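You operate a simulated robot arm through the tools that you are given. There is no shell and no other tool. Be economical: measure what you need, move in short steps, check, and stop when the job is done.

The job below is to be done with a simulated robot arm. You get a single attempt, and the scene is never put back.

Task
Work out 3 times 3.20 on the adding machine.
Fine: clear the old total first; use the repeat switch and leave it on.

The check looks at the end state, three seconds after you hand in, the way a careful person would. Anything else that was tipped, shoved, dropped, spilled or broken makes it a failure.

Robot
A 6-joint arm with a two-finger parallel gripper, fixed in place. Base frame: the origin is at the foot of the arm, x ahead of it, y to its left, z up. Lengths are in mm, angles in degrees, forces in N, time in s.
With the tool pointing down near the work surface it reaches from about 280 to 680 mm from the base axis. Its first joint turns from -166.0 to 166.0 degrees. Payload 1.57 kg.
Tool frame: the origin (TCP) lies between the finger pads and is the grasp point; the fingertips stand 30 mm ahead of it; z points along the fingers, y is the line along which they close. The gripper opens to 110 mm. The fingers are 24 mm wide and 12 mm thick; the gripper's body (48 by 112 mm) begins 78 mm behind the TCP.
Orientation is told as [roll, pitch, yaw] about the base's x, y, z axes, in that order, counted from this pose: with the fingers straight down and closing along the base's y, the tool's x points along the base's -x, its y along +y and its z along -z.

Tools
- The arm moves only by the tool send_rows. Its arguments are lists of equal length, an entry for each row: "jaw": the finger opening in cm, from 0 to 11; "linear": the shift along the tool's x, y, z in cm, a list of three; "delta_rot": the turn, a rotation vector about the tool's x, y, z in degrees, a list of three. In form: {"jaw": [jaw, ...], "linear": [[tx, ty, tz], ...], "delta_rot": [[ax, ay, az], ...]}. A call has 1 to 8 rows; each row shifts and turns the commanded pose from where the row before left it, along the tool's axes as they then stand. A row lasts 0.2 s, in which the tool goes at most 50 mm and 8.6 degrees; a call with a longer step from one row to the next is refused whole, and so is a gripper value outside its range. Where a pose cannot be reached the arm comes as near as it can. A force on the tool above 40 N (or 10 N above the force at the start of the call, whichever is more), or a blocked arm, ends the call early, and 0.2 s more pass. The fingers move at their own pace (about 108 mm/s each) and stop on an object; they squeeze with about 27 N. The grip force told is the motor's: it shows also when the fingers shut on nothing. Time passes only in rows, and 0.2 s behind the last, so rows that do not move let the fingers close. The reply holds the time, the measured pose of the TCP, the force on the tool along the base axes, the opening and the grip force, in the units named above and with some noise, with the torque about the TCP (base axes, N m) and any sound that the robot's microphone picked up.
- Cameras (640 x 400 px; columns grow to the right, rows downward): "scene" is fixed at [397.8, -499.5, 1363.2]; the picture's right is [1.00, -0.01, 0.00], its down [-0.00, -0.23, -0.97] and it looks along [0.01, 0.97, -0.23] (base axes); focal length 367 px, centre (320, 200). "wrist" rides on the gripper at [70, 16, -141] in the tool frame; the picture's right is [-0.23, 0.97, 0.00], its down [-0.86, -0.20, -0.48] and it looks along [-0.47, -0.11, 0.88] (tool axes); focal length 222 px, centre (320, 200). There is no depth. A picture from a camera that has moved, and an enlarged one, comes with that camera's place and axes in the base frame and with its lens.
- grab_frame(camera): a new picture of that camera. No time passes.
- move_column(by): slides the trunk up (or, below 0, down) by that many mm; the arm rides with it, the base frame stays. It gives what a move gives, with no picture.
- close_up(camera, box): a new picture of the part [left, top, right, bottom] of that camera's present view, enlarged. No time passes.
- close_job(): hands the job in; it is judged then, once.

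Work in short steps. Places have to be worked out from the pictures, the camera data and where the tool is seen: move nearer, look again, correct. Check each grasp and each placing, and mend what went wrong. You have 120 turns and 68 pictures in all, those below and enlarged ones among them. Open the gripper and draw the arm clear of the work before you hand the job in, unless the task says otherwise; then end with one line.

The tools are called after ">>>" as a command line: name --argument value ..., lists and objects as JSON in quotes. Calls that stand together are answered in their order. send_rows: Moves the arm, as the interface text tells. Its arguments: {"type":"object","properties":{"jaw":{"type":"array","items":{"type":"number"}},"linear":{"type":"array","items":{"type":"array","items":{"type":"number"}}},"delta_rot":{"type":"array","items":{"type":"array","items":{"type":"number"}}}},"required":["jaw","linear","delta_rot"]} The other tools are called the same way: move_column (by) slides the trunk up or down; grab_frame (camera) takes a picture; close_up (camera, box) takes an enlarged picture of a part of a camera's view; close_job () hands the job in.

At the start:

```text
t: 0.0
position: [169.3, 460.1, 1162.1]
tcp_rot: [0.0, 0.0, 0.0]
contact_force: [-0.4, -0.1, 0.3]
wrist_torque: [0.02, 0.02, 0.02]
width: 109.9
finger_force: 0.1
trunk travel left (down, up): [-200.0, 390.0]
```

scene: 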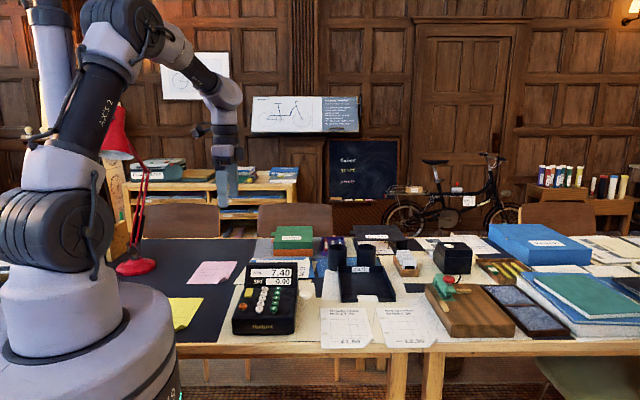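
wrist: 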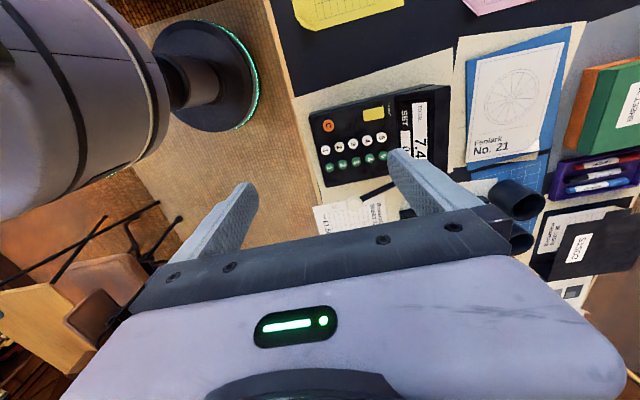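

I look closely at the adding machine in both cameras first.

>>> close_up --camera "scene" --box '[220, 250, 320, 345]'

>>> close_up --camera "wrist" --box '[300, 70, 460, 210]'

```text
4.21 times, centred on (270, 298) of scene
camera zoom: at [397.8, -499.5, 1363.2], right [1.0, -0.01, 0.0], down [0.0, -0.23, -0.97], along [0.01, 0.97, -0.23], focal length 1545 px, centre (530, -210)
```

zoom: 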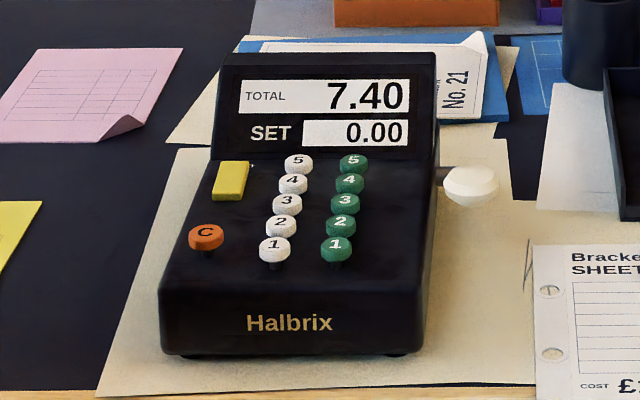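

```text
2.86 times, centred on (380, 140) of wrist
camera zoom: at [99.2, 476.6, 1302.7], right [0.23, 0.97, 0.0], down [0.86, -0.2, 0.48], along [0.47, -0.11, -0.88], focal length 635 px, centre (149, 371)
```

zoom: 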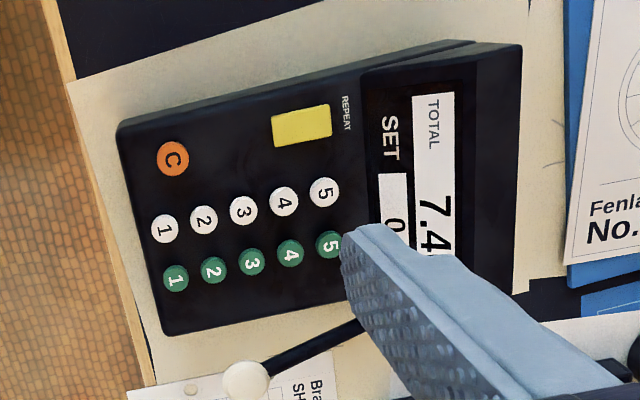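

The machine stands near (235, 490), keys at about z 820, with the crank on its right. I lower the column and close the fingers for a nearer look.

>>> move_column --by -150

>>> send_rows --jaw '[0, 0, 0, 0]' --linear '[[-1, 1, 0], [-1, 1, 0], [0, 1, 0], [0, 0, 0]]' --delta_rot '[[0, 0, 0], [0, 0, 0], [0, 0, 0], [0, 0, 0]]'

>>> grab_frame --camera "wrist"

>>> grab_frame --camera "scene"

```text
t: 1.8
position: [169.3, 459.0, 1010.9]
tcp_rot: [0.0, 0.1, 0.0]
contact_force: [-0.1, -1.0, -0.6]
wrist_torque: [-0.01, 0.01, 0.0]
width: 110.0
finger_force: 0.1
trunk travel left (down, up): [-50.0, 540.0]
```

```text
t: 2.8
position: [189.0, 491.1, 1012.8]
tcp_rot: [0.0, 0.0, 0.1]
contact_force: [0.2, -0.6, 0.4]
wrist_torque: [0.02, -0.01, 0.0]
width: 0.0
finger_force: 21.6
trunk travel left (down, up): [-50.0, 540.0]
```

```text
63 pictures are left
camera wrist: at [118.9, 506.8, 1152.6], right [0.23, 0.97, 0.0], down [0.86, -0.2, 0.48], along [0.47, -0.11, -0.88], focal length 222 px, centre (320, 200)
```

wrist: 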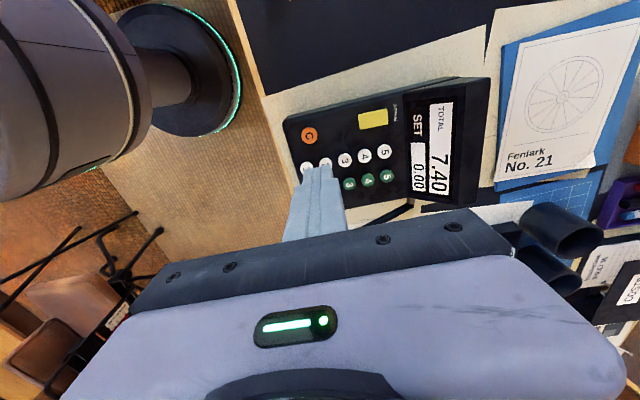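

```text
62 pictures are left
```

scene: 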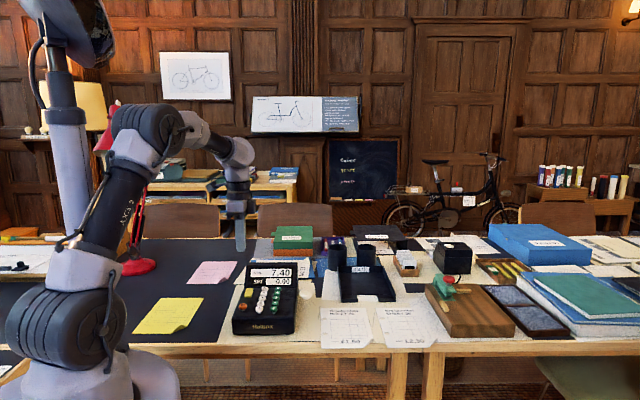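

I zoom in for the key layout.

>>> close_up --camera "wrist" --box '[270, 65, 510, 215]'

```text
2.67 times, centred on (390, 140) of wrist
camera zoom: at [118.9, 506.8, 1152.6], right [0.23, 0.97, 0.0], down [0.86, -0.2, 0.48], along [0.47, -0.11, -0.88], focal length 592 px, centre (133, 360)
```

zoom: 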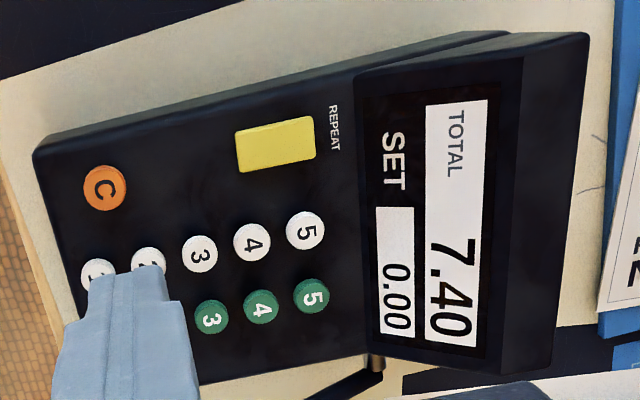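

Estimated key tops (z ≈ 812): C (188,474), white n at x≈238, y≈426+31n, green at x≈281, Repeat (186,570), crank knob ≈(366,494,847). I hover over C and check.

>>> send_rows --jaw '[0, 0, 0, 0]' --linear '[[0.1, -1.7, 4], [0, 0, 4.5], [0, 0, 4.5], [0, 0, 0]]' --delta_rot '[[0, 0, 0], [0, 0, 0], [0, 0, 0], [0, 0, 0]]'

>>> grab_frame --camera "wrist"

>>> close_up --camera "scene" --box '[220, 230, 320, 345]'

```text
t: 3.8
position: [187.5, 475.5, 881.8]
tcp_rot: [0.0, 0.0, -0.1]
contact_force: [0.1, 0.4, 0.5]
wrist_torque: [-0.01, 0.02, 0.0]
width: 0.0
finger_force: 21.5
trunk travel left (down, up): [-50.0, 540.0]
```

```text
60 pictures are left
camera wrist: at [117.4, 490.3, 1022.7], right [0.23, 0.97, 0.0], down [0.86, -0.2, 0.48], along [0.47, -0.11, -0.88], focal length 222 px, centre (320, 200)
```

wrist: 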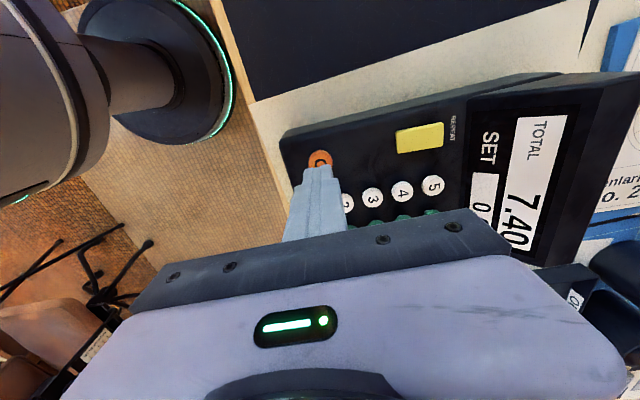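

```text
3.48 times, centred on (270, 288) of scene
camera zoom: at [397.8, -499.5, 1363.2], right [1.0, -0.01, 0.0], down [0.0, -0.23, -0.97], along [0.01, 0.97, -0.23], focal length 1276 px, centre (494, -104)
```

zoom: 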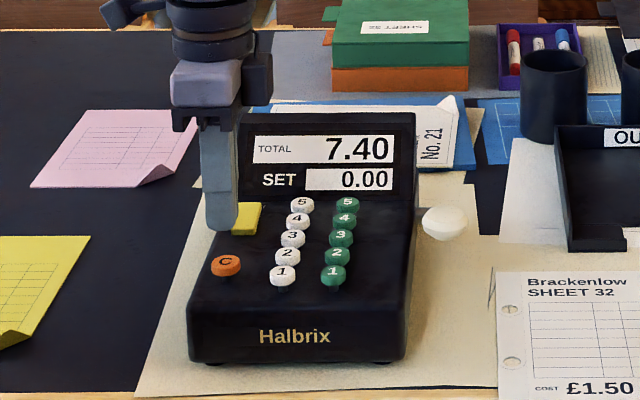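

C sits right beneath the tip. I lower onto it in small steps and watch the force and sounds.

>>> send_rows --jaw '[0, 0, 0, 0, 0, 0]' --linear '[[0, -0.2, 2], [0, 0, 1.2], [0, 0, 0.3], [0, 0, 0.3], [0, 0, 0.3], [0, 0, 0]]' --delta_rot '[[0, 0, 0], [0, 0, 0], [0, 0, 0], [0, 0, 0], [0, 0, 0], [0, 0, 0]]'

>>> close_up --camera "scene" --box '[220, 230, 320, 345]'

```text
t: 5.2
position: [186.9, 472.6, 841.5]
tcp_rot: [0.0, -0.1, 0.1]
contact_force: [-3.5, 2.6, 11.9]
wrist_torque: [0.1, 0.11, -0.02]
width: 0.0
finger_force: 20.9
trunk travel left (down, up): [-50.0, 540.0]
heard: click
```

```text
3.48 times, centred on (270, 288) of scene
camera zoom: at [397.8, -499.5, 1363.2], right [1.0, -0.01, 0.0], down [0.0, -0.23, -0.97], along [0.01, 0.97, -0.23], focal length 1276 px, centre (494, -104)
```

zoom: 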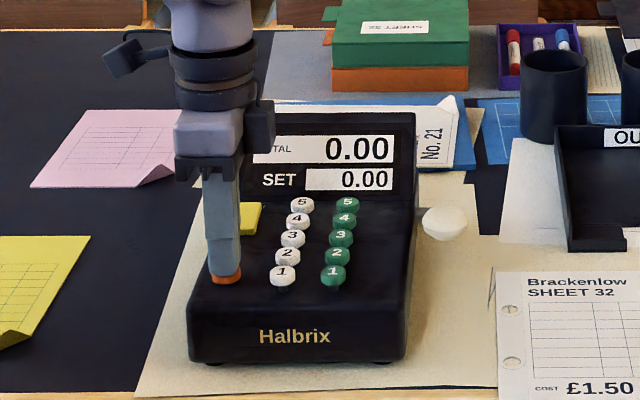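

Total now reads 0.00. I lift and move near the Repeat switch to look at its form.

>>> send_rows --jaw '[0, 0, 0, 0, 0]' --linear '[[0, 0, -3], [0, 0, -4], [2, 2, 0], [2, 3, 0], [0, 0, 0]]' --delta_rot '[[0, 0, 0], [0, 0, 0], [0, 0, 0], [0, 0, 0], [0, 0, 0]]'

>>> close_up --camera "wrist" --box '[240, 80, 480, 230]'

>>> close_up --camera "scene" --box '[240, 265, 280, 315]'

```text
t: 6.3
position: [146.9, 522.8, 912.1]
tcp_rot: [0.0, 0.0, 0.0]
contact_force: [-0.5, -0.4, -0.4]
wrist_torque: [-0.03, 0.02, -0.01]
width: 0.2
finger_force: 21.2
trunk travel left (down, up): [-50.0, 540.0]
```

```text
2.67 times, centred on (360, 155) of wrist
camera zoom: at [78.1, 538.7, 1052.0], right [0.23, 0.97, 0.0], down [0.86, -0.2, 0.48], along [0.47, -0.11, -0.88], focal length 592 px, centre (213, 320)
```

zoom: 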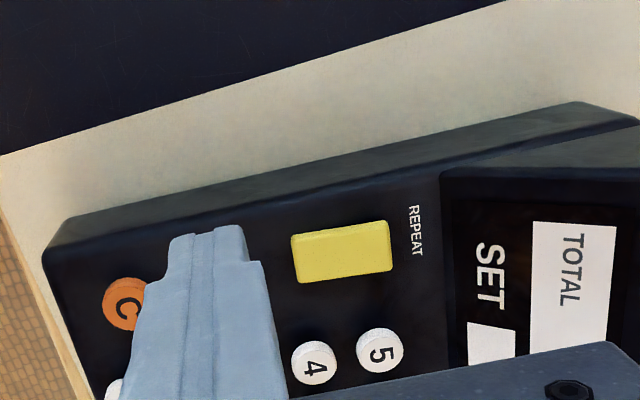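

```text
8.00 times, centred on (260, 290) of scene
camera zoom: at [397.8, -499.5, 1363.2], right [1.0, -0.01, 0.0], down [0.0, -0.23, -0.97], along [0.01, 0.97, -0.23], focal length 2935 px, centre (800, -520)
```

zoom: 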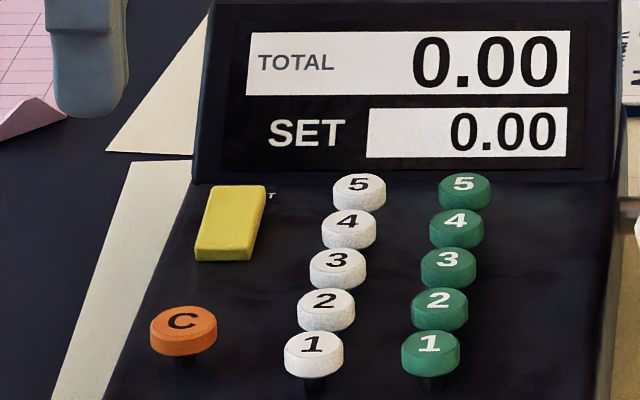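

The yellow rocker spans about y 551–591 at x≈186, and its front end looks raised. I press the front half gently.

>>> send_rows --jaw '[0, 0, 0, 0, 0, 0, 0, 0]' --linear '[[-3.9, 2.9, 0], [0, 0, 4], [0, 0, 1.8], [0, 0, 0.3], [0, 0, 0.3], [0, 0, 0.3], [0, 0, 0.3], [0, 0, 0]]' --delta_rot '[[0, 0, 0], [0, 0, 0], [0, 0, 0], [0, 0, 0], [0, 0, 0], [0, 0, 0], [0, 0, 0], [0, 0, 0]]'

>>> close_up --camera "scene" --box '[240, 265, 280, 315]'

```text
t: 8.2
position: [187.7, 550.8, 841.4]
tcp_rot: [0.0, 0.0, -0.1]
contact_force: [0.8, 0.1, -0.1]
wrist_torque: [-0.02, 0.0, -0.04]
width: 0.0
finger_force: 20.9
trunk travel left (down, up): [-50.0, 540.0]
```

```text
8.00 times, centred on (260, 290) of scene
camera zoom: at [397.8, -499.5, 1363.2], right [1.0, -0.01, 0.0], down [0.0, -0.23, -0.97], along [0.01, 0.97, -0.23], focal length 2935 px, centre (800, -520)
```

zoom: 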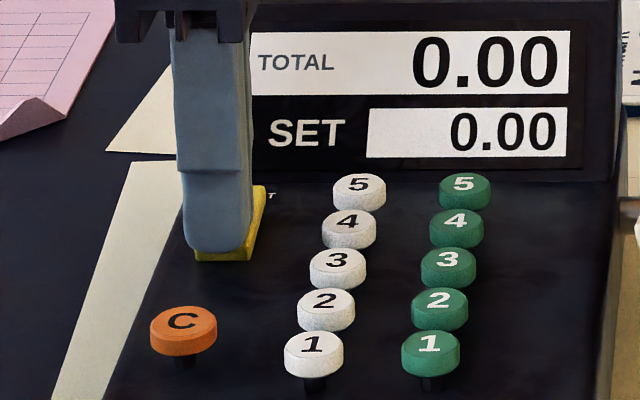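

No contact yet at tip z 811, so I carry on down a bit further.

>>> send_rows --jaw '[0, 0, 0, 0, 0, 0]' --linear '[[0, 0.3, 0.2], [0, 0, 0.2], [0, 0, 0.2], [0, 0, 0.2], [0, 0, 0.2], [0, 0, 0]]' --delta_rot '[[0, 0, 0], [0, 0, 0], [0, 0, 0], [0, 0, 0], [0, 0, 0], [0, 0, 0]]'

>>> close_up --camera "scene" --box '[240, 265, 280, 315]'

```text
t: 9.0
position: [187.8, 551.7, 840.4]
tcp_rot: [0.4, -0.1, -0.1]
contact_force: [-2.1, -20.1, 23.6]
wrist_torque: [-0.38, 0.07, 0.02]
width: 0.0
finger_force: 21.0
trunk travel left (down, up): [-50.0, 540.0]
stopped in row 4: the force on the tool passed its limit at 43 N (the readings are from after the stop); the commanded pose is now the measured one
```

```text
8.00 times, centred on (260, 290) of scene
camera zoom: at [397.8, -499.5, 1363.2], right [1.0, -0.01, 0.0], down [0.0, -0.23, -0.97], along [0.01, 0.97, -0.23], focal length 2935 px, centre (800, -520)
```

zoom: 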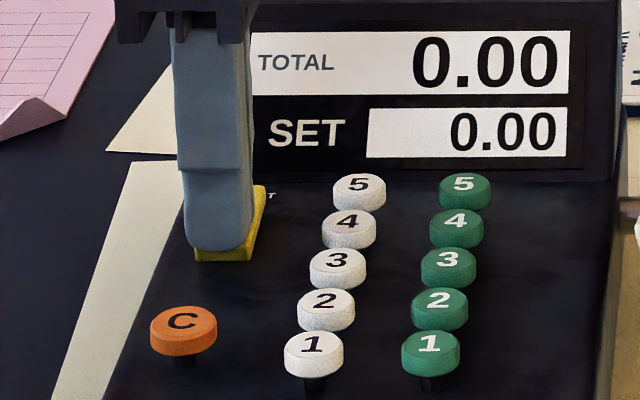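

The front end doesn't give, and the force direction suggests the surface rises toward the rear. So I lift and press the rear half instead.

>>> send_rows --jaw '[0, 0, 0, 0, 0, 0, 0]' --linear '[[0, 0, -2.5], [0, 3.0, 0], [0, 0, 1], [0, 0, 0.3], [0, 0, 0.3], [0, 0, 0.3], [0, 0, 0]]' --delta_rot '[[0, 0, 0], [0, 0, 0], [0, 0, 0], [0, 0, 0], [0, 0, 0], [0, 0, 0], [0, 0, 0]]'

>>> close_up --camera "scene" --box '[240, 265, 280, 315]'

>>> close_up --camera "wrist" --box '[240, 80, 480, 230]'

```text
t: 10.6
position: [187.5, 584.8, 843.1]
tcp_rot: [0.1, -0.1, 0.0]
contact_force: [0.3, -0.5, 0.1]
wrist_torque: [0.0, 0.0, -0.02]
width: 0.4
finger_force: 21.4
trunk travel left (down, up): [-50.0, 540.0]
```

```text
8.00 times, centred on (260, 290) of scene
camera zoom: at [397.8, -499.5, 1363.2], right [1.0, -0.01, 0.0], down [0.0, -0.23, -0.97], along [0.01, 0.97, -0.23], focal length 2935 px, centre (800, -520)
```

zoom: 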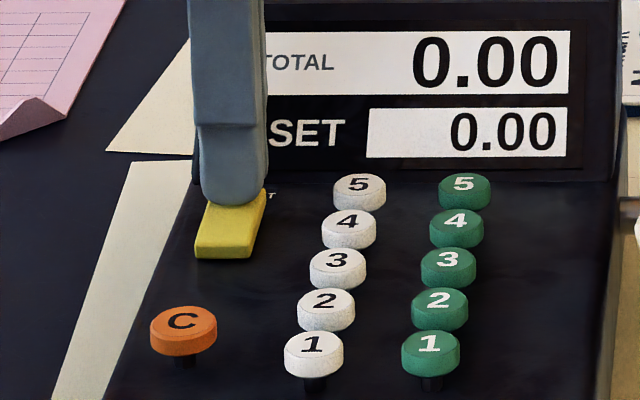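

```text
2.67 times, centred on (360, 155) of wrist
camera zoom: at [117.7, 599.8, 984.4], right [0.23, 0.97, 0.0], down [0.85, -0.2, 0.48], along [0.47, -0.11, -0.88], focal length 592 px, centre (213, 320)
```

zoom: 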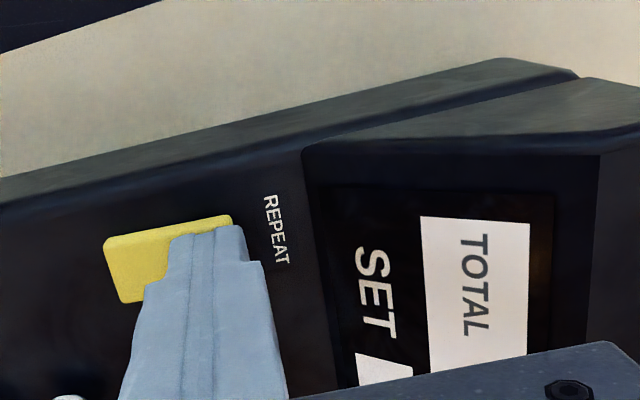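

The rocker may look slightly different now. I lift to compare it with the earlier view.

>>> send_rows --jaw '[0, 0, 0]' --linear '[[0, 0, -3], [3.5, 0, -2], [0, 0, 0]]' --delta_rot '[[0, 0, 0], [0, 0, 0], [0, 0, 0]]'

>>> close_up --camera "scene" --box '[240, 265, 280, 315]'

>>> close_up --camera "wrist" --box '[240, 80, 480, 230]'

```text
t: 11.4
position: [153.0, 583.7, 894.0]
tcp_rot: [0.2, -0.1, 0.0]
contact_force: [-0.2, -0.2, 0.4]
wrist_torque: [0.01, -0.02, -0.03]
width: 0.0
finger_force: 21.6
trunk travel left (down, up): [-50.0, 540.0]
```

```text
8.00 times, centred on (260, 290) of scene
camera zoom: at [397.8, -499.5, 1363.2], right [1.0, -0.01, 0.0], down [0.0, -0.23, -0.97], along [0.01, 0.97, -0.23], focal length 2935 px, centre (800, -520)
```

zoom: 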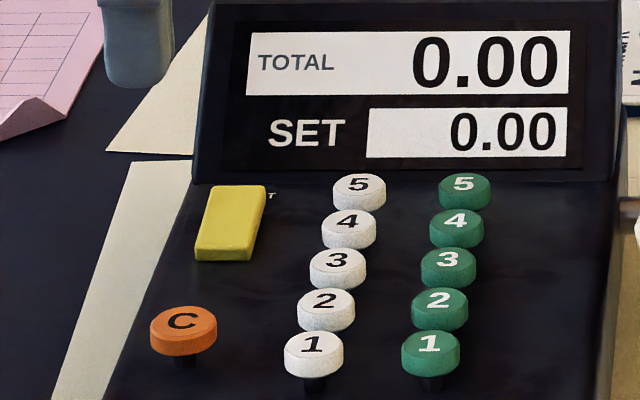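

```text
2.67 times, centred on (360, 155) of wrist
camera zoom: at [82.5, 599.9, 1034.8], right [0.23, 0.97, 0.0], down [0.85, -0.2, 0.48], along [0.47, -0.11, -0.88], focal length 592 px, centre (213, 320)
```

zoom: 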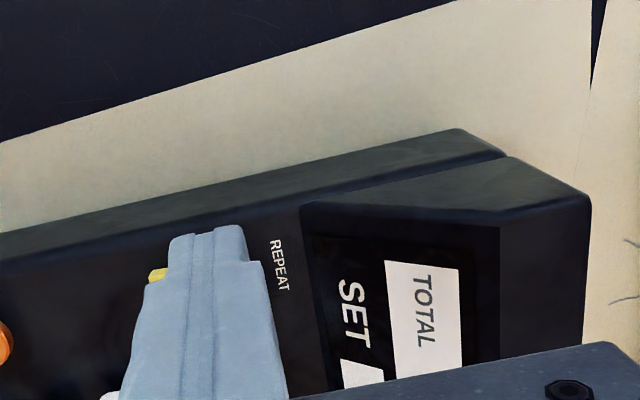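

Unchanged, so I go back over the rear half and press deeper.

>>> send_rows --jaw '[0, 0, 0, 0, 0, 0, 0, 0]' --linear '[[-3.4, -0.1, 0], [0, 0, 4.5], [0, 0, 0.6], [0, 0, 0.2], [0, 0, 0.2], [0, 0, 0.2], [0, 0, 0.2], [0, 0, 0.2]]' --delta_rot '[[0, 0, 0], [0, 0, 0], [0, 0, 0], [0, 0, 0], [0, 0, 0], [0, 0, 0], [0, 0, 0], [0, 0, 0]]'

>>> close_up --camera "scene" --box '[240, 265, 280, 315]'

```text
t: 12.8
position: [187.8, 582.4, 840.6]
tcp_rot: [0.7, -0.3, -0.1]
contact_force: [-2.9, -12.3, 19.8]
wrist_torque: [-0.54, 0.11, -0.03]
width: 0.0
finger_force: 21.1
trunk travel left (down, up): [-50.0, 540.0]
stopped in row 7: the force on the tool passed its limit at 43 N (the readings are from after the stop); the commanded pose is now the measured one
```

```text
8.00 times, centred on (260, 290) of scene
camera zoom: at [397.8, -499.5, 1363.2], right [1.0, -0.01, 0.0], down [0.0, -0.23, -0.97], along [0.01, 0.97, -0.23], focal length 2935 px, centre (800, -520)
```

zoom: 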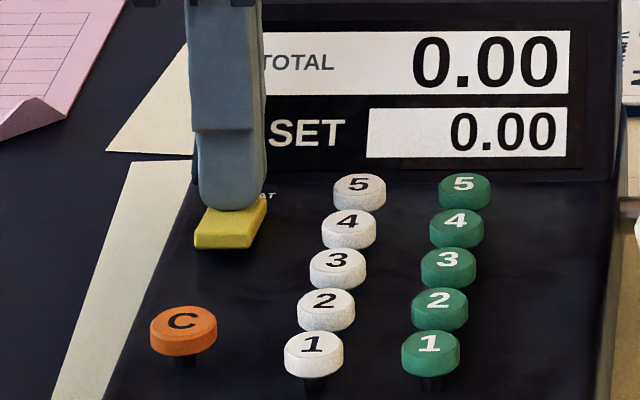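

The rocker has tilted. I lift off and see if it stays.

>>> send_rows --jaw '[0, 0, 0]' --linear '[[0, 0, -3], [0, 0, -3], [0, 0, 0]]' --delta_rot '[[0, 0, 0], [0, 0, 0], [0, 0, 0]]'

>>> close_up --camera "scene" --box '[240, 265, 280, 315]'

```text
t: 13.6
position: [186.8, 584.8, 899.9]
tcp_rot: [0.7, -0.1, -0.1]
contact_force: [-0.3, 0.5, -0.5]
wrist_torque: [-0.01, 0.02, -0.01]
width: 0.0
finger_force: 21.6
trunk travel left (down, up): [-50.0, 540.0]
```

```text
8.00 times, centred on (260, 290) of scene
camera zoom: at [397.8, -499.5, 1363.2], right [1.0, -0.01, 0.0], down [0.0, -0.23, -0.97], along [0.01, 0.97, -0.23], focal length 2935 px, centre (800, -520)
```

zoom: 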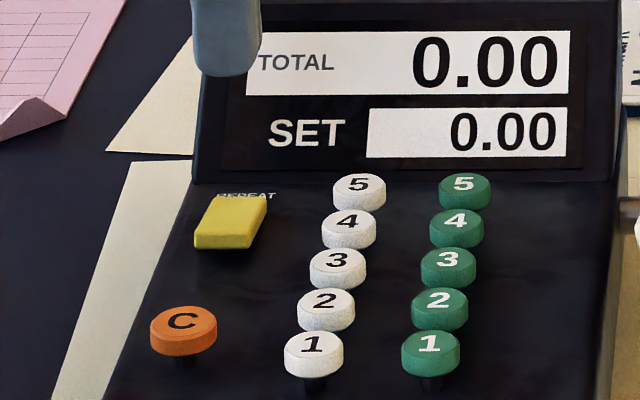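

Repeat is now tilted toward its label and stays. Next I hover over white 3 (about 238, 519) and check alignment.

>>> send_rows --jaw '[0, 0, 0, 0, 0]' --linear '[[-2.5, -3.3, 0], [-2.6, -3.2, 0], [0, 0, 2], [0, 0, 2], [0, 0, 0]]' --delta_rot '[[0.6, 0, 0], [0, 0, 0], [0, 0, 0], [0, 0, 0], [0, 0, 0]]'

>>> close_up --camera "scene" --box '[240, 265, 280, 315]'

>>> close_up --camera "wrist" --box '[240, 80, 480, 230]'

```text
t: 14.8
position: [237.8, 519.9, 857.2]
tcp_rot: [0.0, -0.3, -0.1]
contact_force: [0.0, -0.1, 0.7]
wrist_torque: [0.03, 0.0, 0.02]
width: 0.2
finger_force: 20.8
trunk travel left (down, up): [-50.0, 540.0]
```

```text
8.00 times, centred on (260, 290) of scene
camera zoom: at [397.8, -499.5, 1363.2], right [1.0, -0.01, 0.0], down [0.0, -0.23, -0.97], along [0.01, 0.97, -0.23], focal length 2935 px, centre (800, -520)
```

zoom: 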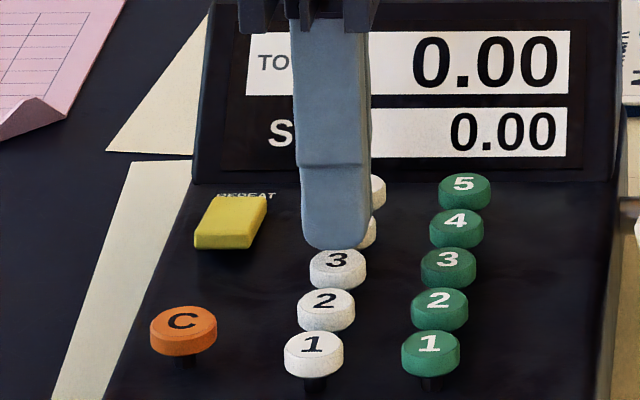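

```text
2.67 times, centred on (360, 155) of wrist
camera zoom: at [168.4, 535.3, 998.7], right [0.23, 0.97, 0.0], down [0.85, -0.2, 0.48], along [0.47, -0.11, -0.88], focal length 592 px, centre (213, 320)
```

zoom: 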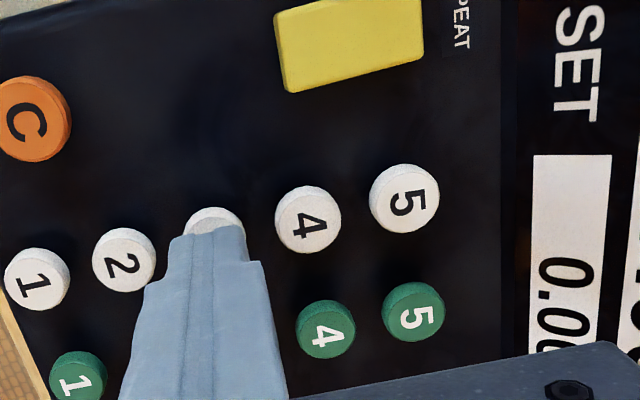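

Aligned over white 3, so I press slowly.

>>> send_rows --jaw '[0, 0, 0, 0, 0, 0, 0]' --linear '[[0, -0.1, 0.9], [0, 0, 0.3], [0, 0, 0.2], [0, 0, 0.2], [0, 0, 0.2], [0, 0, 0], [0, 0, -2.5]]' --delta_rot '[[0, 0, 0], [0, 0, 0], [0, 0, 0], [0, 0, 0], [0, 0, 0], [0, 0, 0], [0, 0, 0]]'

>>> close_up --camera "scene" --box '[240, 265, 280, 315]'

```text
t: 16.4
position: [238.2, 519.5, 865.7]
tcp_rot: [0.0, -0.3, 0.0]
contact_force: [0.2, -0.9, 0.3]
wrist_torque: [0.0, 0.02, -0.01]
width: 0.1
finger_force: 21.4
trunk travel left (down, up): [-50.0, 540.0]
heard: click
```

```text
8.00 times, centred on (260, 290) of scene
camera zoom: at [397.8, -499.5, 1363.2], right [1.0, -0.01, 0.0], down [0.0, -0.23, -0.97], along [0.01, 0.97, -0.23], focal length 2935 px, centre (800, -520)
```

zoom: 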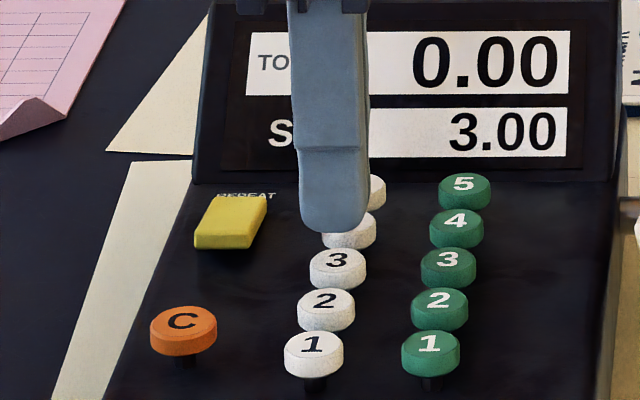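

SET reads 3.00. Now green 2, at about (281, 488).

>>> send_rows --jaw '[0, 0, 0, 0, 0, 0, 0, 0]' --linear '[[-4.2, -3.1, 0], [0, 0, 1.7], [0, 0, 0.3], [0, 0, 0.2], [0, 0, 0.2], [0, 0, 0.2], [0, 0, 0], [0, 0, -2.5]]' --delta_rot '[[0, 0, 0], [0, 0, 0], [0, 0, 0], [0, 0, 0], [0, 0, 0], [0, 0, 0], [0, 0, 0], [0, 0, 0]]'

>>> close_up --camera "scene" --box '[230, 260, 320, 320]'

```text
refused: row 1 steps farther than a row can; nothing moved
```

```text
6.67 times, centred on (275, 290) of scene
camera zoom: at [397.8, -499.5, 1363.2], right [1.0, -0.01, 0.0], down [0.0, -0.23, -0.97], along [0.01, 0.97, -0.23], focal length 2446 px, centre (620, -400)
```

zoom: 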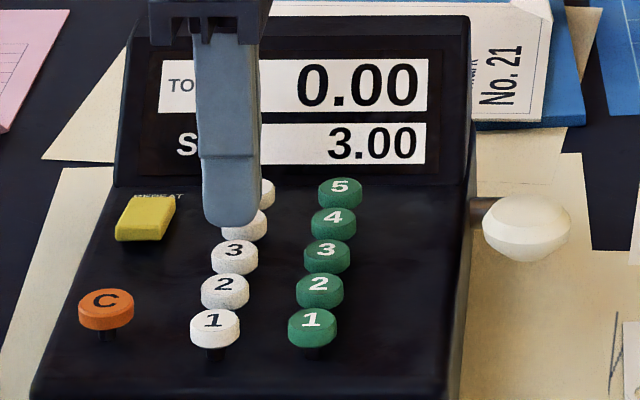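

That step was too long, so I split it in two and check the hover before pressing.

>>> send_rows --jaw '[0, 0, 0, 0]' --linear '[[-2.1, -1.5, 0], [-2.1, -1.6, 0], [0, 0, 0.8], [0, 0, 0]]' --delta_rot '[[0, 0, 0], [0, 0, 0], [0, 0, 0], [0, 0, 0]]'

>>> close_up --camera "scene" --box '[240, 265, 280, 315]'

>>> close_up --camera "wrist" --box '[240, 80, 480, 230]'

```text
t: 17.4
position: [281.0, 487.1, 858.0]
tcp_rot: [0.0, -0.3, 0.0]
contact_force: [-0.4, 0.1, -0.7]
wrist_torque: [-0.03, 0.02, -0.01]
width: 0.2
finger_force: 20.8
trunk travel left (down, up): [-50.0, 540.0]
```

```text
8.00 times, centred on (260, 290) of scene
camera zoom: at [397.8, -499.5, 1363.2], right [1.0, -0.01, 0.0], down [0.0, -0.23, -0.97], along [0.01, 0.97, -0.23], focal length 2935 px, centre (800, -520)
```

zoom: 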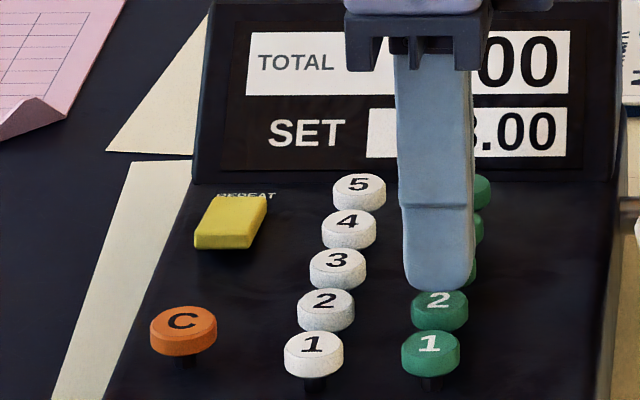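

```text
2.67 times, centred on (360, 155) of wrist
camera zoom: at [210.3, 503.4, 998.7], right [0.23, 0.97, 0.0], down [0.85, -0.2, 0.48], along [0.47, -0.11, -0.88], focal length 592 px, centre (213, 320)
```

zoom: 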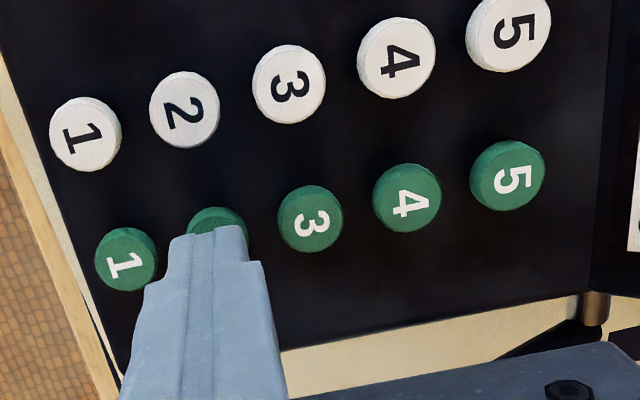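

Alignment matches the white 3 press, so I press green 2.

>>> send_rows --jaw '[0, 0, 0, 0, 0, 0, 0]' --linear '[[0, 0.1, 0.9], [0, 0, 0.3], [0, 0, 0.2], [0, 0, 0.2], [0, 0, 0.2], [0, 0, 0], [0, 0, -2.5]]' --delta_rot '[[0, 0, 0], [0, 0, 0], [0, 0, 0], [0, 0, 0], [0, 0, 0], [0, 0, 0], [0, 0, 0]]'

>>> send_rows --jaw '[0, 0, 0, 0]' --linear '[[0, 0, -4.5], [0, 0, -4.5], [0, 0, -4], [0, 0, 0]]' --delta_rot '[[0, 0, 0], [0, 0, 0], [0, 0, 0], [0, 0, 0]]'

>>> close_up --camera "scene" --box '[230, 260, 320, 320]'

>>> grab_frame --camera "wrist"

```text
t: 19.0
position: [279.8, 488.0, 865.3]
tcp_rot: [-0.1, -0.2, 0.0]
contact_force: [0.0, 0.1, -0.3]
wrist_torque: [-0.01, -0.04, 0.0]
width: 0.0
finger_force: 21.3
trunk travel left (down, up): [-50.0, 540.0]
heard: click
```

```text
t: 20.0
position: [280.2, 489.0, 996.2]
tcp_rot: [0.0, -0.2, -0.1]
contact_force: [-0.2, -0.1, 0.5]
wrist_torque: [0.01, -0.01, -0.01]
width: 0.0
finger_force: 21.3
trunk travel left (down, up): [-50.0, 540.0]
```

```text
6.67 times, centred on (275, 290) of scene
camera zoom: at [397.8, -499.5, 1363.2], right [1.0, -0.01, 0.0], down [0.0, -0.23, -0.97], along [0.01, 0.97, -0.23], focal length 2446 px, centre (620, -400)
```

zoom: 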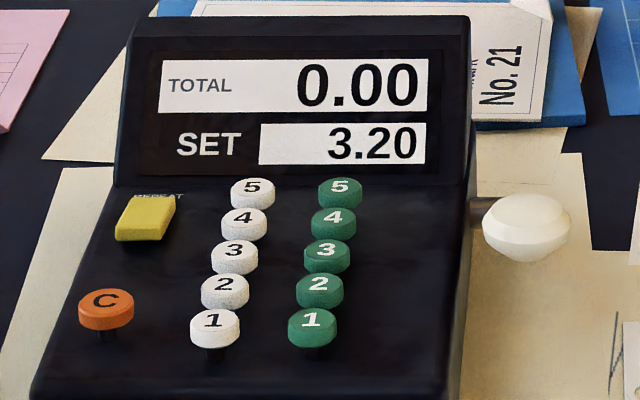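

```text
40 pictures are left
camera wrist: at [209.3, 505.1, 1136.4], right [0.23, 0.97, 0.0], down [0.85, -0.2, 0.48], along [0.47, -0.11, -0.88], focal length 222 px, centre (320, 200)
```

wrist: 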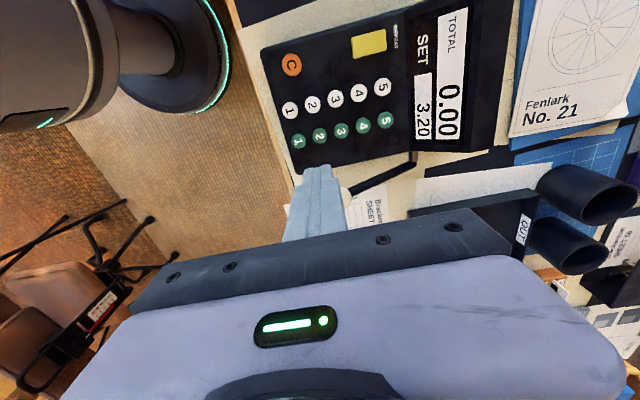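

SET reads 3.20. Now I move left to get an unobstructed view of the crank.

>>> send_rows --jaw '[0, 0, 0, 0]' --linear '[[4, 0, 0], [3, -3, 0], [0, -3, 0], [0, 0, 0]]' --delta_rot '[[0, 0, 0], [0, 0, 0], [0, 0, 0], [0, 0, 0]]'

>>> close_up --camera "wrist" --box '[270, 60, 510, 210]'

```text
t: 21.0
position: [210.7, 430.4, 994.3]
tcp_rot: [0.1, -0.2, 0.0]
contact_force: [-0.3, -0.1, 0.0]
wrist_torque: [-0.02, 0.01, -0.02]
width: 0.0
finger_force: 20.6
trunk travel left (down, up): [-50.0, 540.0]
```

```text
2.67 times, centred on (390, 135) of wrist
camera zoom: at [140.0, 445.1, 1135.1], right [0.23, 0.97, 0.0], down [0.85, -0.2, 0.48], along [0.47, -0.11, -0.88], focal length 592 px, centre (133, 373)
```

zoom: 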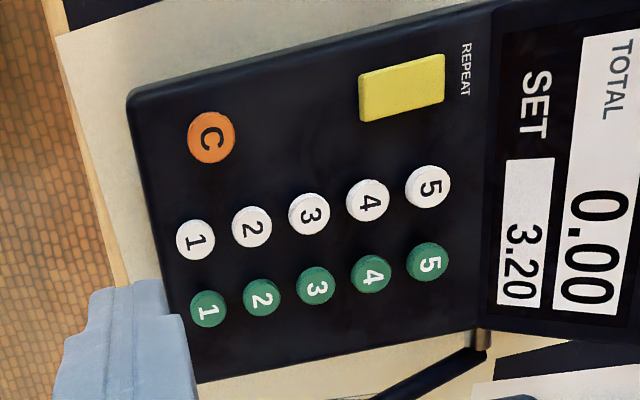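

The crank is still at the picture's lower edge, so I move further left.

>>> send_rows --jaw '[0, 0, 0, 0]' --linear '[[4, 1, 0], [4, 1, 0], [0, 0, -1], [0, 0, 0]]' --delta_rot '[[0, 0, 0], [0, 0, 0], [0, 0, 0], [0, 0, 0]]'

>>> close_up --camera "wrist" --box '[270, 80, 510, 230]'

```text
t: 22.0
position: [130.7, 447.5, 1004.9]
tcp_rot: [0.0, -0.2, 0.0]
contact_force: [0.7, -0.2, -0.8]
wrist_torque: [0.02, 0.0, 0.01]
width: 0.0
finger_force: 21.2
trunk travel left (down, up): [-50.0, 540.0]
```

```text
2.67 times, centred on (390, 155) of wrist
camera zoom: at [60.0, 464.2, 1145.2], right [0.23, 0.97, 0.0], down [0.85, -0.2, 0.48], along [0.47, -0.11, -0.88], focal length 592 px, centre (133, 320)
```

zoom: 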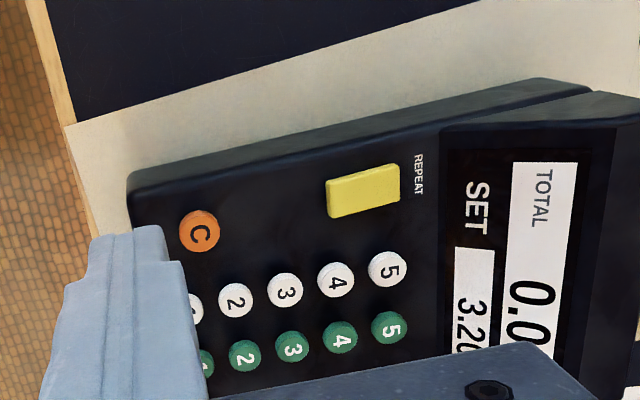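

Wrong way: moving +x lifts things in the picture. I go to about (370, 440).

>>> send_rows --jaw '[0, 0, 0, 0, 0, 0, 0]' --linear '[[-4, 0, 0], [-4, 0, 0], [-4, 0, 0], [-4, 0, 0], [-4, 0, 0], [-4, 0, 0], [0, 0, 0]]' --delta_rot '[[0, 0, 0], [0, 0, 0], [0, 0, 0], [0, 0, 0], [0, 0, 0], [0, 0, 0], [0, 0, 0]]'

>>> close_up --camera "wrist" --box '[270, 60, 510, 210]'

```text
t: 23.6
position: [371.2, 449.1, 1005.8]
tcp_rot: [0.0, -0.3, 0.1]
contact_force: [0.5, -0.8, 0.5]
wrist_torque: [0.01, 0.03, 0.01]
width: 0.0
finger_force: 20.3
trunk travel left (down, up): [-50.0, 540.0]
```

```text
2.67 times, centred on (390, 135) of wrist
camera zoom: at [300.7, 465.0, 1146.6], right [0.23, 0.97, 0.0], down [0.85, -0.2, 0.48], along [0.47, -0.11, -0.88], focal length 592 px, centre (133, 373)
```

zoom: 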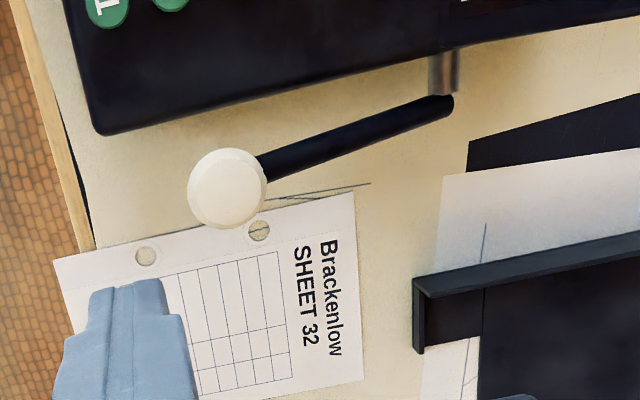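

The crank pivots at about (365, 617, 793) with its arm forward and slightly up. The knob centre is near (370, 496, 842) and the table at z≈741. I hover over the knob to press it down.

>>> send_rows --jaw '[0, 0, 0, 0]' --linear '[[0.1, 4.6, 0], [0, 0, 4.5], [0, 0, 4.5], [0, 0, 0]]' --delta_rot '[[0, 0, 0], [0, 0, 0], [0, 0, 0], [0, 0, 0]]'

>>> close_up --camera "scene" --box '[230, 240, 340, 320]'

>>> close_up --camera "wrist" --box '[240, 80, 480, 230]'

```text
t: 24.6
position: [370.1, 494.8, 915.9]
tcp_rot: [0.1, -0.2, 0.0]
contact_force: [0.4, -0.4, 0.0]
wrist_torque: [-0.01, -0.01, 0.04]
width: 0.0
finger_force: 21.4
trunk travel left (down, up): [-50.0, 540.0]
```

```text
5.00 times, centred on (285, 280) of scene
camera zoom: at [397.8, -499.5, 1363.2], right [1.0, -0.01, 0.0], down [0.0, -0.23, -0.97], along [0.01, 0.97, -0.23], focal length 1835 px, centre (495, -200)
```

zoom: 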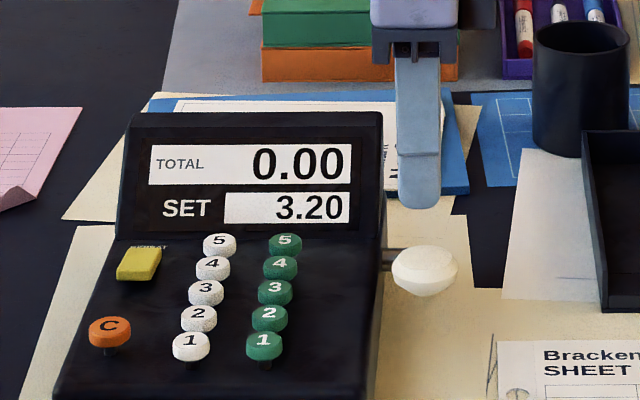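

```text
2.67 times, centred on (360, 155) of wrist
camera zoom: at [298.7, 511.4, 1056.4], right [0.23, 0.97, 0.0], down [0.85, -0.2, 0.48], along [0.47, -0.11, -0.88], focal length 592 px, centre (213, 320)
```

zoom: 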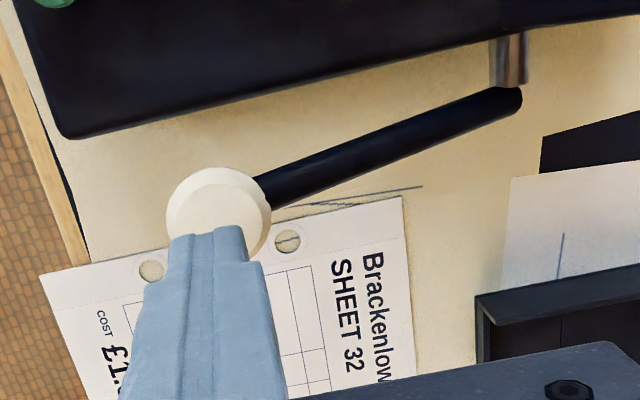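

The tip is centred over the knob (top at z≈860). I descend and start pressing.

>>> send_rows --jaw '[0, 0, 0, 0, 0, 0, 0]' --linear '[[-0.2, 0, 1.8], [0, 0, 0.5], [0, 0, 0.5], [0, 0, 0.5], [0, 0, 0.5], [0, 0, 0.5], [0, 0, 0.5]]' --delta_rot '[[0, 0, 0], [0, 0, 0], [0, 0, 0], [0, 0, 0], [0, 0, 0], [0, 0, 0], [0, 0, 0]]'

>>> close_up --camera "scene" --box '[230, 240, 340, 320]'

```text
t: 26.2
position: [371.3, 494.1, 867.7]
tcp_rot: [-0.1, -0.2, 0.0]
contact_force: [-0.6, -3.2, 3.6]
wrist_torque: [-0.13, -0.03, -0.04]
width: 0.3
finger_force: 21.5
trunk travel left (down, up): [-50.0, 540.0]
```

```text
5.00 times, centred on (285, 280) of scene
camera zoom: at [397.8, -499.5, 1363.2], right [1.0, -0.01, 0.0], down [0.0, -0.23, -0.97], along [0.01, 0.97, -0.23], focal length 1835 px, centre (495, -200)
```

zoom: 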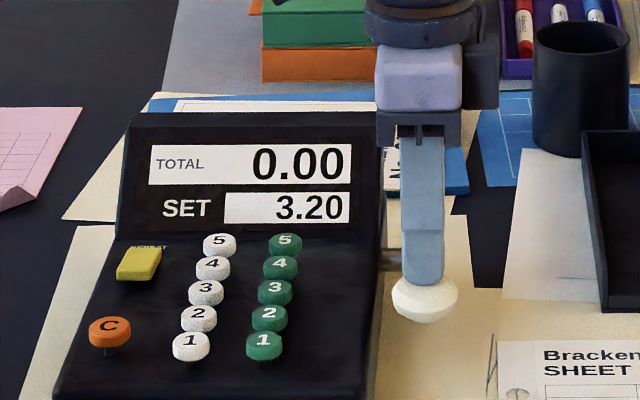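

The lever swings down with a light force. I continue downward.

>>> send_rows --jaw '[0, 0, 0, 0, 0]' --linear '[[0, -0.2, 0.7], [0, -0.2, 0.7], [0, 0, 0.7], [0, 0, 0.7], [0, 0, 0.5]]' --delta_rot '[[0, 0, 0], [0, 0, 0], [0, 0, 0], [0, 0, 0], [0, 0, 0]]'

>>> close_up --camera "scene" --box '[230, 240, 340, 320]'

```text
t: 27.4
position: [372.7, 489.4, 835.8]
tcp_rot: [0.0, -0.2, 0.0]
contact_force: [1.0, -2.9, 4.5]
wrist_torque: [-0.08, -0.02, -0.01]
width: 0.2
finger_force: 21.2
trunk travel left (down, up): [-50.0, 540.0]
```

```text
5.00 times, centred on (285, 280) of scene
camera zoom: at [397.8, -499.5, 1363.2], right [1.0, -0.01, 0.0], down [0.0, -0.23, -0.97], along [0.01, 0.97, -0.23], focal length 1835 px, centre (495, -200)
```

zoom: 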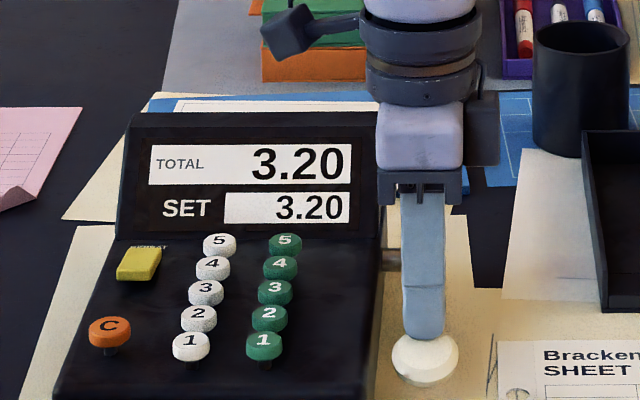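

TOTAL is 3.20 and SET is held, so Repeat is on. I raise the tip to let the lever spring back.

>>> send_rows --jaw '[0, 0, 0, 0, 0, 0]' --linear '[[0, 0, -1.8], [0, 0.2, -1.8], [0, 0.2, -1.8], [0, 0, -1.8], [0, 0, 0], [0, 0, 0]]' --delta_rot '[[0, 0, 0], [0, 0, 0], [0, 0, 0], [0, 0, 0], [0, 0, 0], [0, 0, 0]]'

>>> close_up --camera "scene" --box '[230, 240, 340, 320]'

```text
t: 28.8
position: [370.4, 495.0, 906.3]
tcp_rot: [0.0, -0.2, 0.0]
contact_force: [0.1, -0.2, -0.5]
wrist_torque: [-0.02, 0.02, 0.01]
width: 0.2
finger_force: 21.1
trunk travel left (down, up): [-50.0, 540.0]
```

```text
5.00 times, centred on (285, 280) of scene
camera zoom: at [397.8, -499.5, 1363.2], right [1.0, -0.01, 0.0], down [0.0, -0.23, -0.97], along [0.01, 0.97, -0.23], focal length 1835 px, centre (495, -200)
```

zoom: 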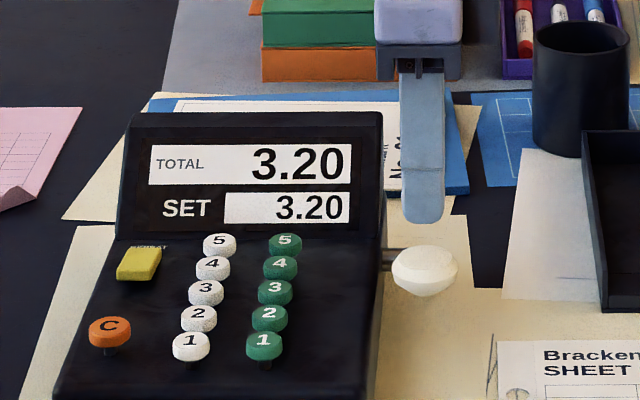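

The lever returned by itself. Second pull, along the same path.

>>> send_rows --jaw '[0, 0, 0, 0, 0, 0, 0, 0]' --linear '[[0, 0, 1.2], [0, 0, 0.8], [0, 0, 0.8], [0, 0, 0.8], [0, -0.2, 0.8], [0, -0.2, 0.9], [0, 0, 0.9], [0, 0, 0.9]]' --delta_rot '[[0, 0, 0], [0, 0, 0], [0, 0, 0], [0, 0, 0], [0, 0, 0], [0, 0, 0], [0, 0, 0], [0, 0, 0]]'

>>> send_rows --jaw '[0, 0, 0, 0, 0, 0]' --linear '[[0, 0, -1.8], [0, 0.2, -1.8], [0, 0.2, -1.8], [0, 0, -1.7], [0, 0, 0], [0, 0, 0]]' --delta_rot '[[0, 0, 0], [0, 0, 0], [0, 0, 0], [0, 0, 0], [0, 0, 0], [0, 0, 0]]'

>>> close_up --camera "scene" --box '[230, 240, 340, 320]'

```text
t: 30.6
position: [371.9, 489.5, 835.9]
tcp_rot: [0.0, -0.3, -0.1]
contact_force: [1.4, -3.8, 4.5]
wrist_torque: [-0.07, -0.04, -0.02]
width: 0.3
finger_force: 21.5
trunk travel left (down, up): [-50.0, 540.0]
```

```text
t: 32.0
position: [370.8, 495.8, 905.6]
tcp_rot: [-0.1, -0.2, 0.1]
contact_force: [0.3, 0.4, -0.6]
wrist_torque: [-0.02, -0.05, -0.02]
width: 0.0
finger_force: 21.3
trunk travel left (down, up): [-50.0, 540.0]
```

```text
5.00 times, centred on (285, 280) of scene
camera zoom: at [397.8, -499.5, 1363.2], right [1.0, -0.01, 0.0], down [0.0, -0.23, -0.97], along [0.01, 0.97, -0.23], focal length 1835 px, centre (495, -200)
```

zoom: 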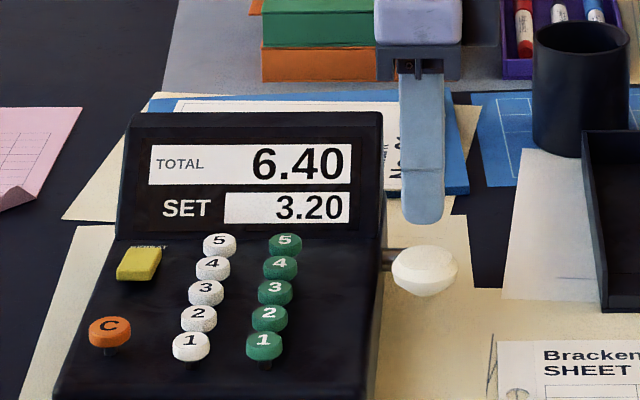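

TOTAL is 6.40. Third pull.

>>> send_rows --jaw '[0, 0, 0, 0, 0, 0, 0, 0]' --linear '[[0, 0, 1.2], [0, 0, 0.8], [0, 0, 0.8], [0, 0, 0.8], [0, -0.2, 0.8], [0, -0.2, 0.9], [0, 0, 0.9], [0, 0, 0.9]]' --delta_rot '[[0, 0, 0], [0, 0, 0], [0, 0, 0], [0, 0, 0], [0, 0, 0], [0, 0, 0], [0, 0, 0], [0, 0, 0]]'

>>> send_rows --jaw '[0, 0, 0, 0, 0, 0]' --linear '[[0, 0, -1.8], [0, 0.2, -1.8], [0, 0.2, -1.8], [0, 0, -1.7], [0, 0, 0], [0, 0, 0]]' --delta_rot '[[0, 0, 0], [0, 0, 0], [0, 0, 0], [0, 0, 0], [0, 0, 0], [0, 0, 0]]'

>>> close_up --camera "scene" --box '[230, 240, 340, 320]'

```text
t: 33.8
position: [369.7, 490.3, 833.8]
tcp_rot: [0.1, -0.2, 0.1]
contact_force: [0.3, -3.9, 4.1]
wrist_torque: [-0.09, 0.0, 0.0]
width: 0.0
finger_force: 21.8
trunk travel left (down, up): [-50.0, 540.0]
```

```text
t: 35.2
position: [371.3, 495.2, 905.9]
tcp_rot: [0.1, -0.3, 0.0]
contact_force: [0.2, 0.0, 0.5]
wrist_torque: [-0.02, -0.03, 0.02]
width: 0.0
finger_force: 21.5
trunk travel left (down, up): [-50.0, 540.0]
```

```text
5.00 times, centred on (285, 280) of scene
camera zoom: at [397.8, -499.5, 1363.2], right [1.0, -0.01, 0.0], down [0.0, -0.23, -0.97], along [0.01, 0.97, -0.23], focal length 1835 px, centre (495, -200)
```

zoom: 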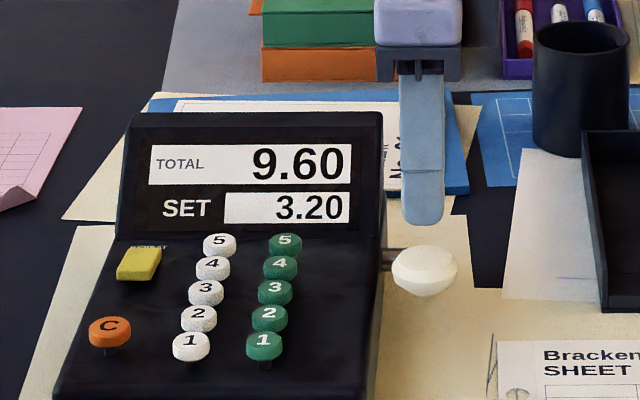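

TOTAL is 9.60, with Repeat still on and the lever back at rest. I draw up, then open the gripper.

>>> send_rows --jaw '[0, 0, 0, 0, 0, 11, 11, 11]' --linear '[[0, 0, -4.5], [0, 0, -4.5], [0, 0, -4.5], [0, 0, -4.5], [0, 0, -3], [0, 0, 0], [0, 0, 0], [0, 0, 0]]' --delta_rot '[[0, 0, 0], [0, 0, 0], [0, 0, 0], [0, 0, 0], [0, 0, 0], [0, 0, 0], [0, 0, 0], [0, 0, 0]]'

>>> grab_frame --camera "scene"

```text
t: 37.0
position: [365.4, 496.0, 1101.3]
tcp_rot: [0.1, -0.2, 0.0]
contact_force: [-1.0, 0.2, 0.5]
wrist_torque: [0.02, -0.03, -0.03]
width: 109.9
finger_force: 0.0
out of reach, approached as far as the arm can: row 5
trunk travel left (down, up): [-50.0, 540.0]
```

```text
29 pictures are left
```

scene: 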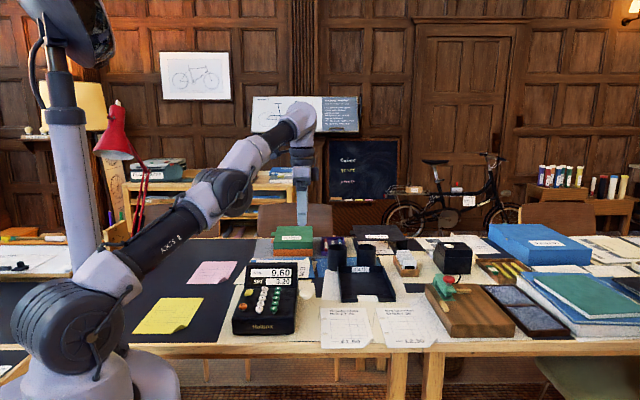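

The arm is clear, the gripper is open, and nothing else on the desk has moved, so I hand the job in.

>>> close_job

```text
The job is handed in.
```

I cleared the old total and worked out 3 × 3.20: the adding machine now shows a total of 9.60, with the repeat switch left on.
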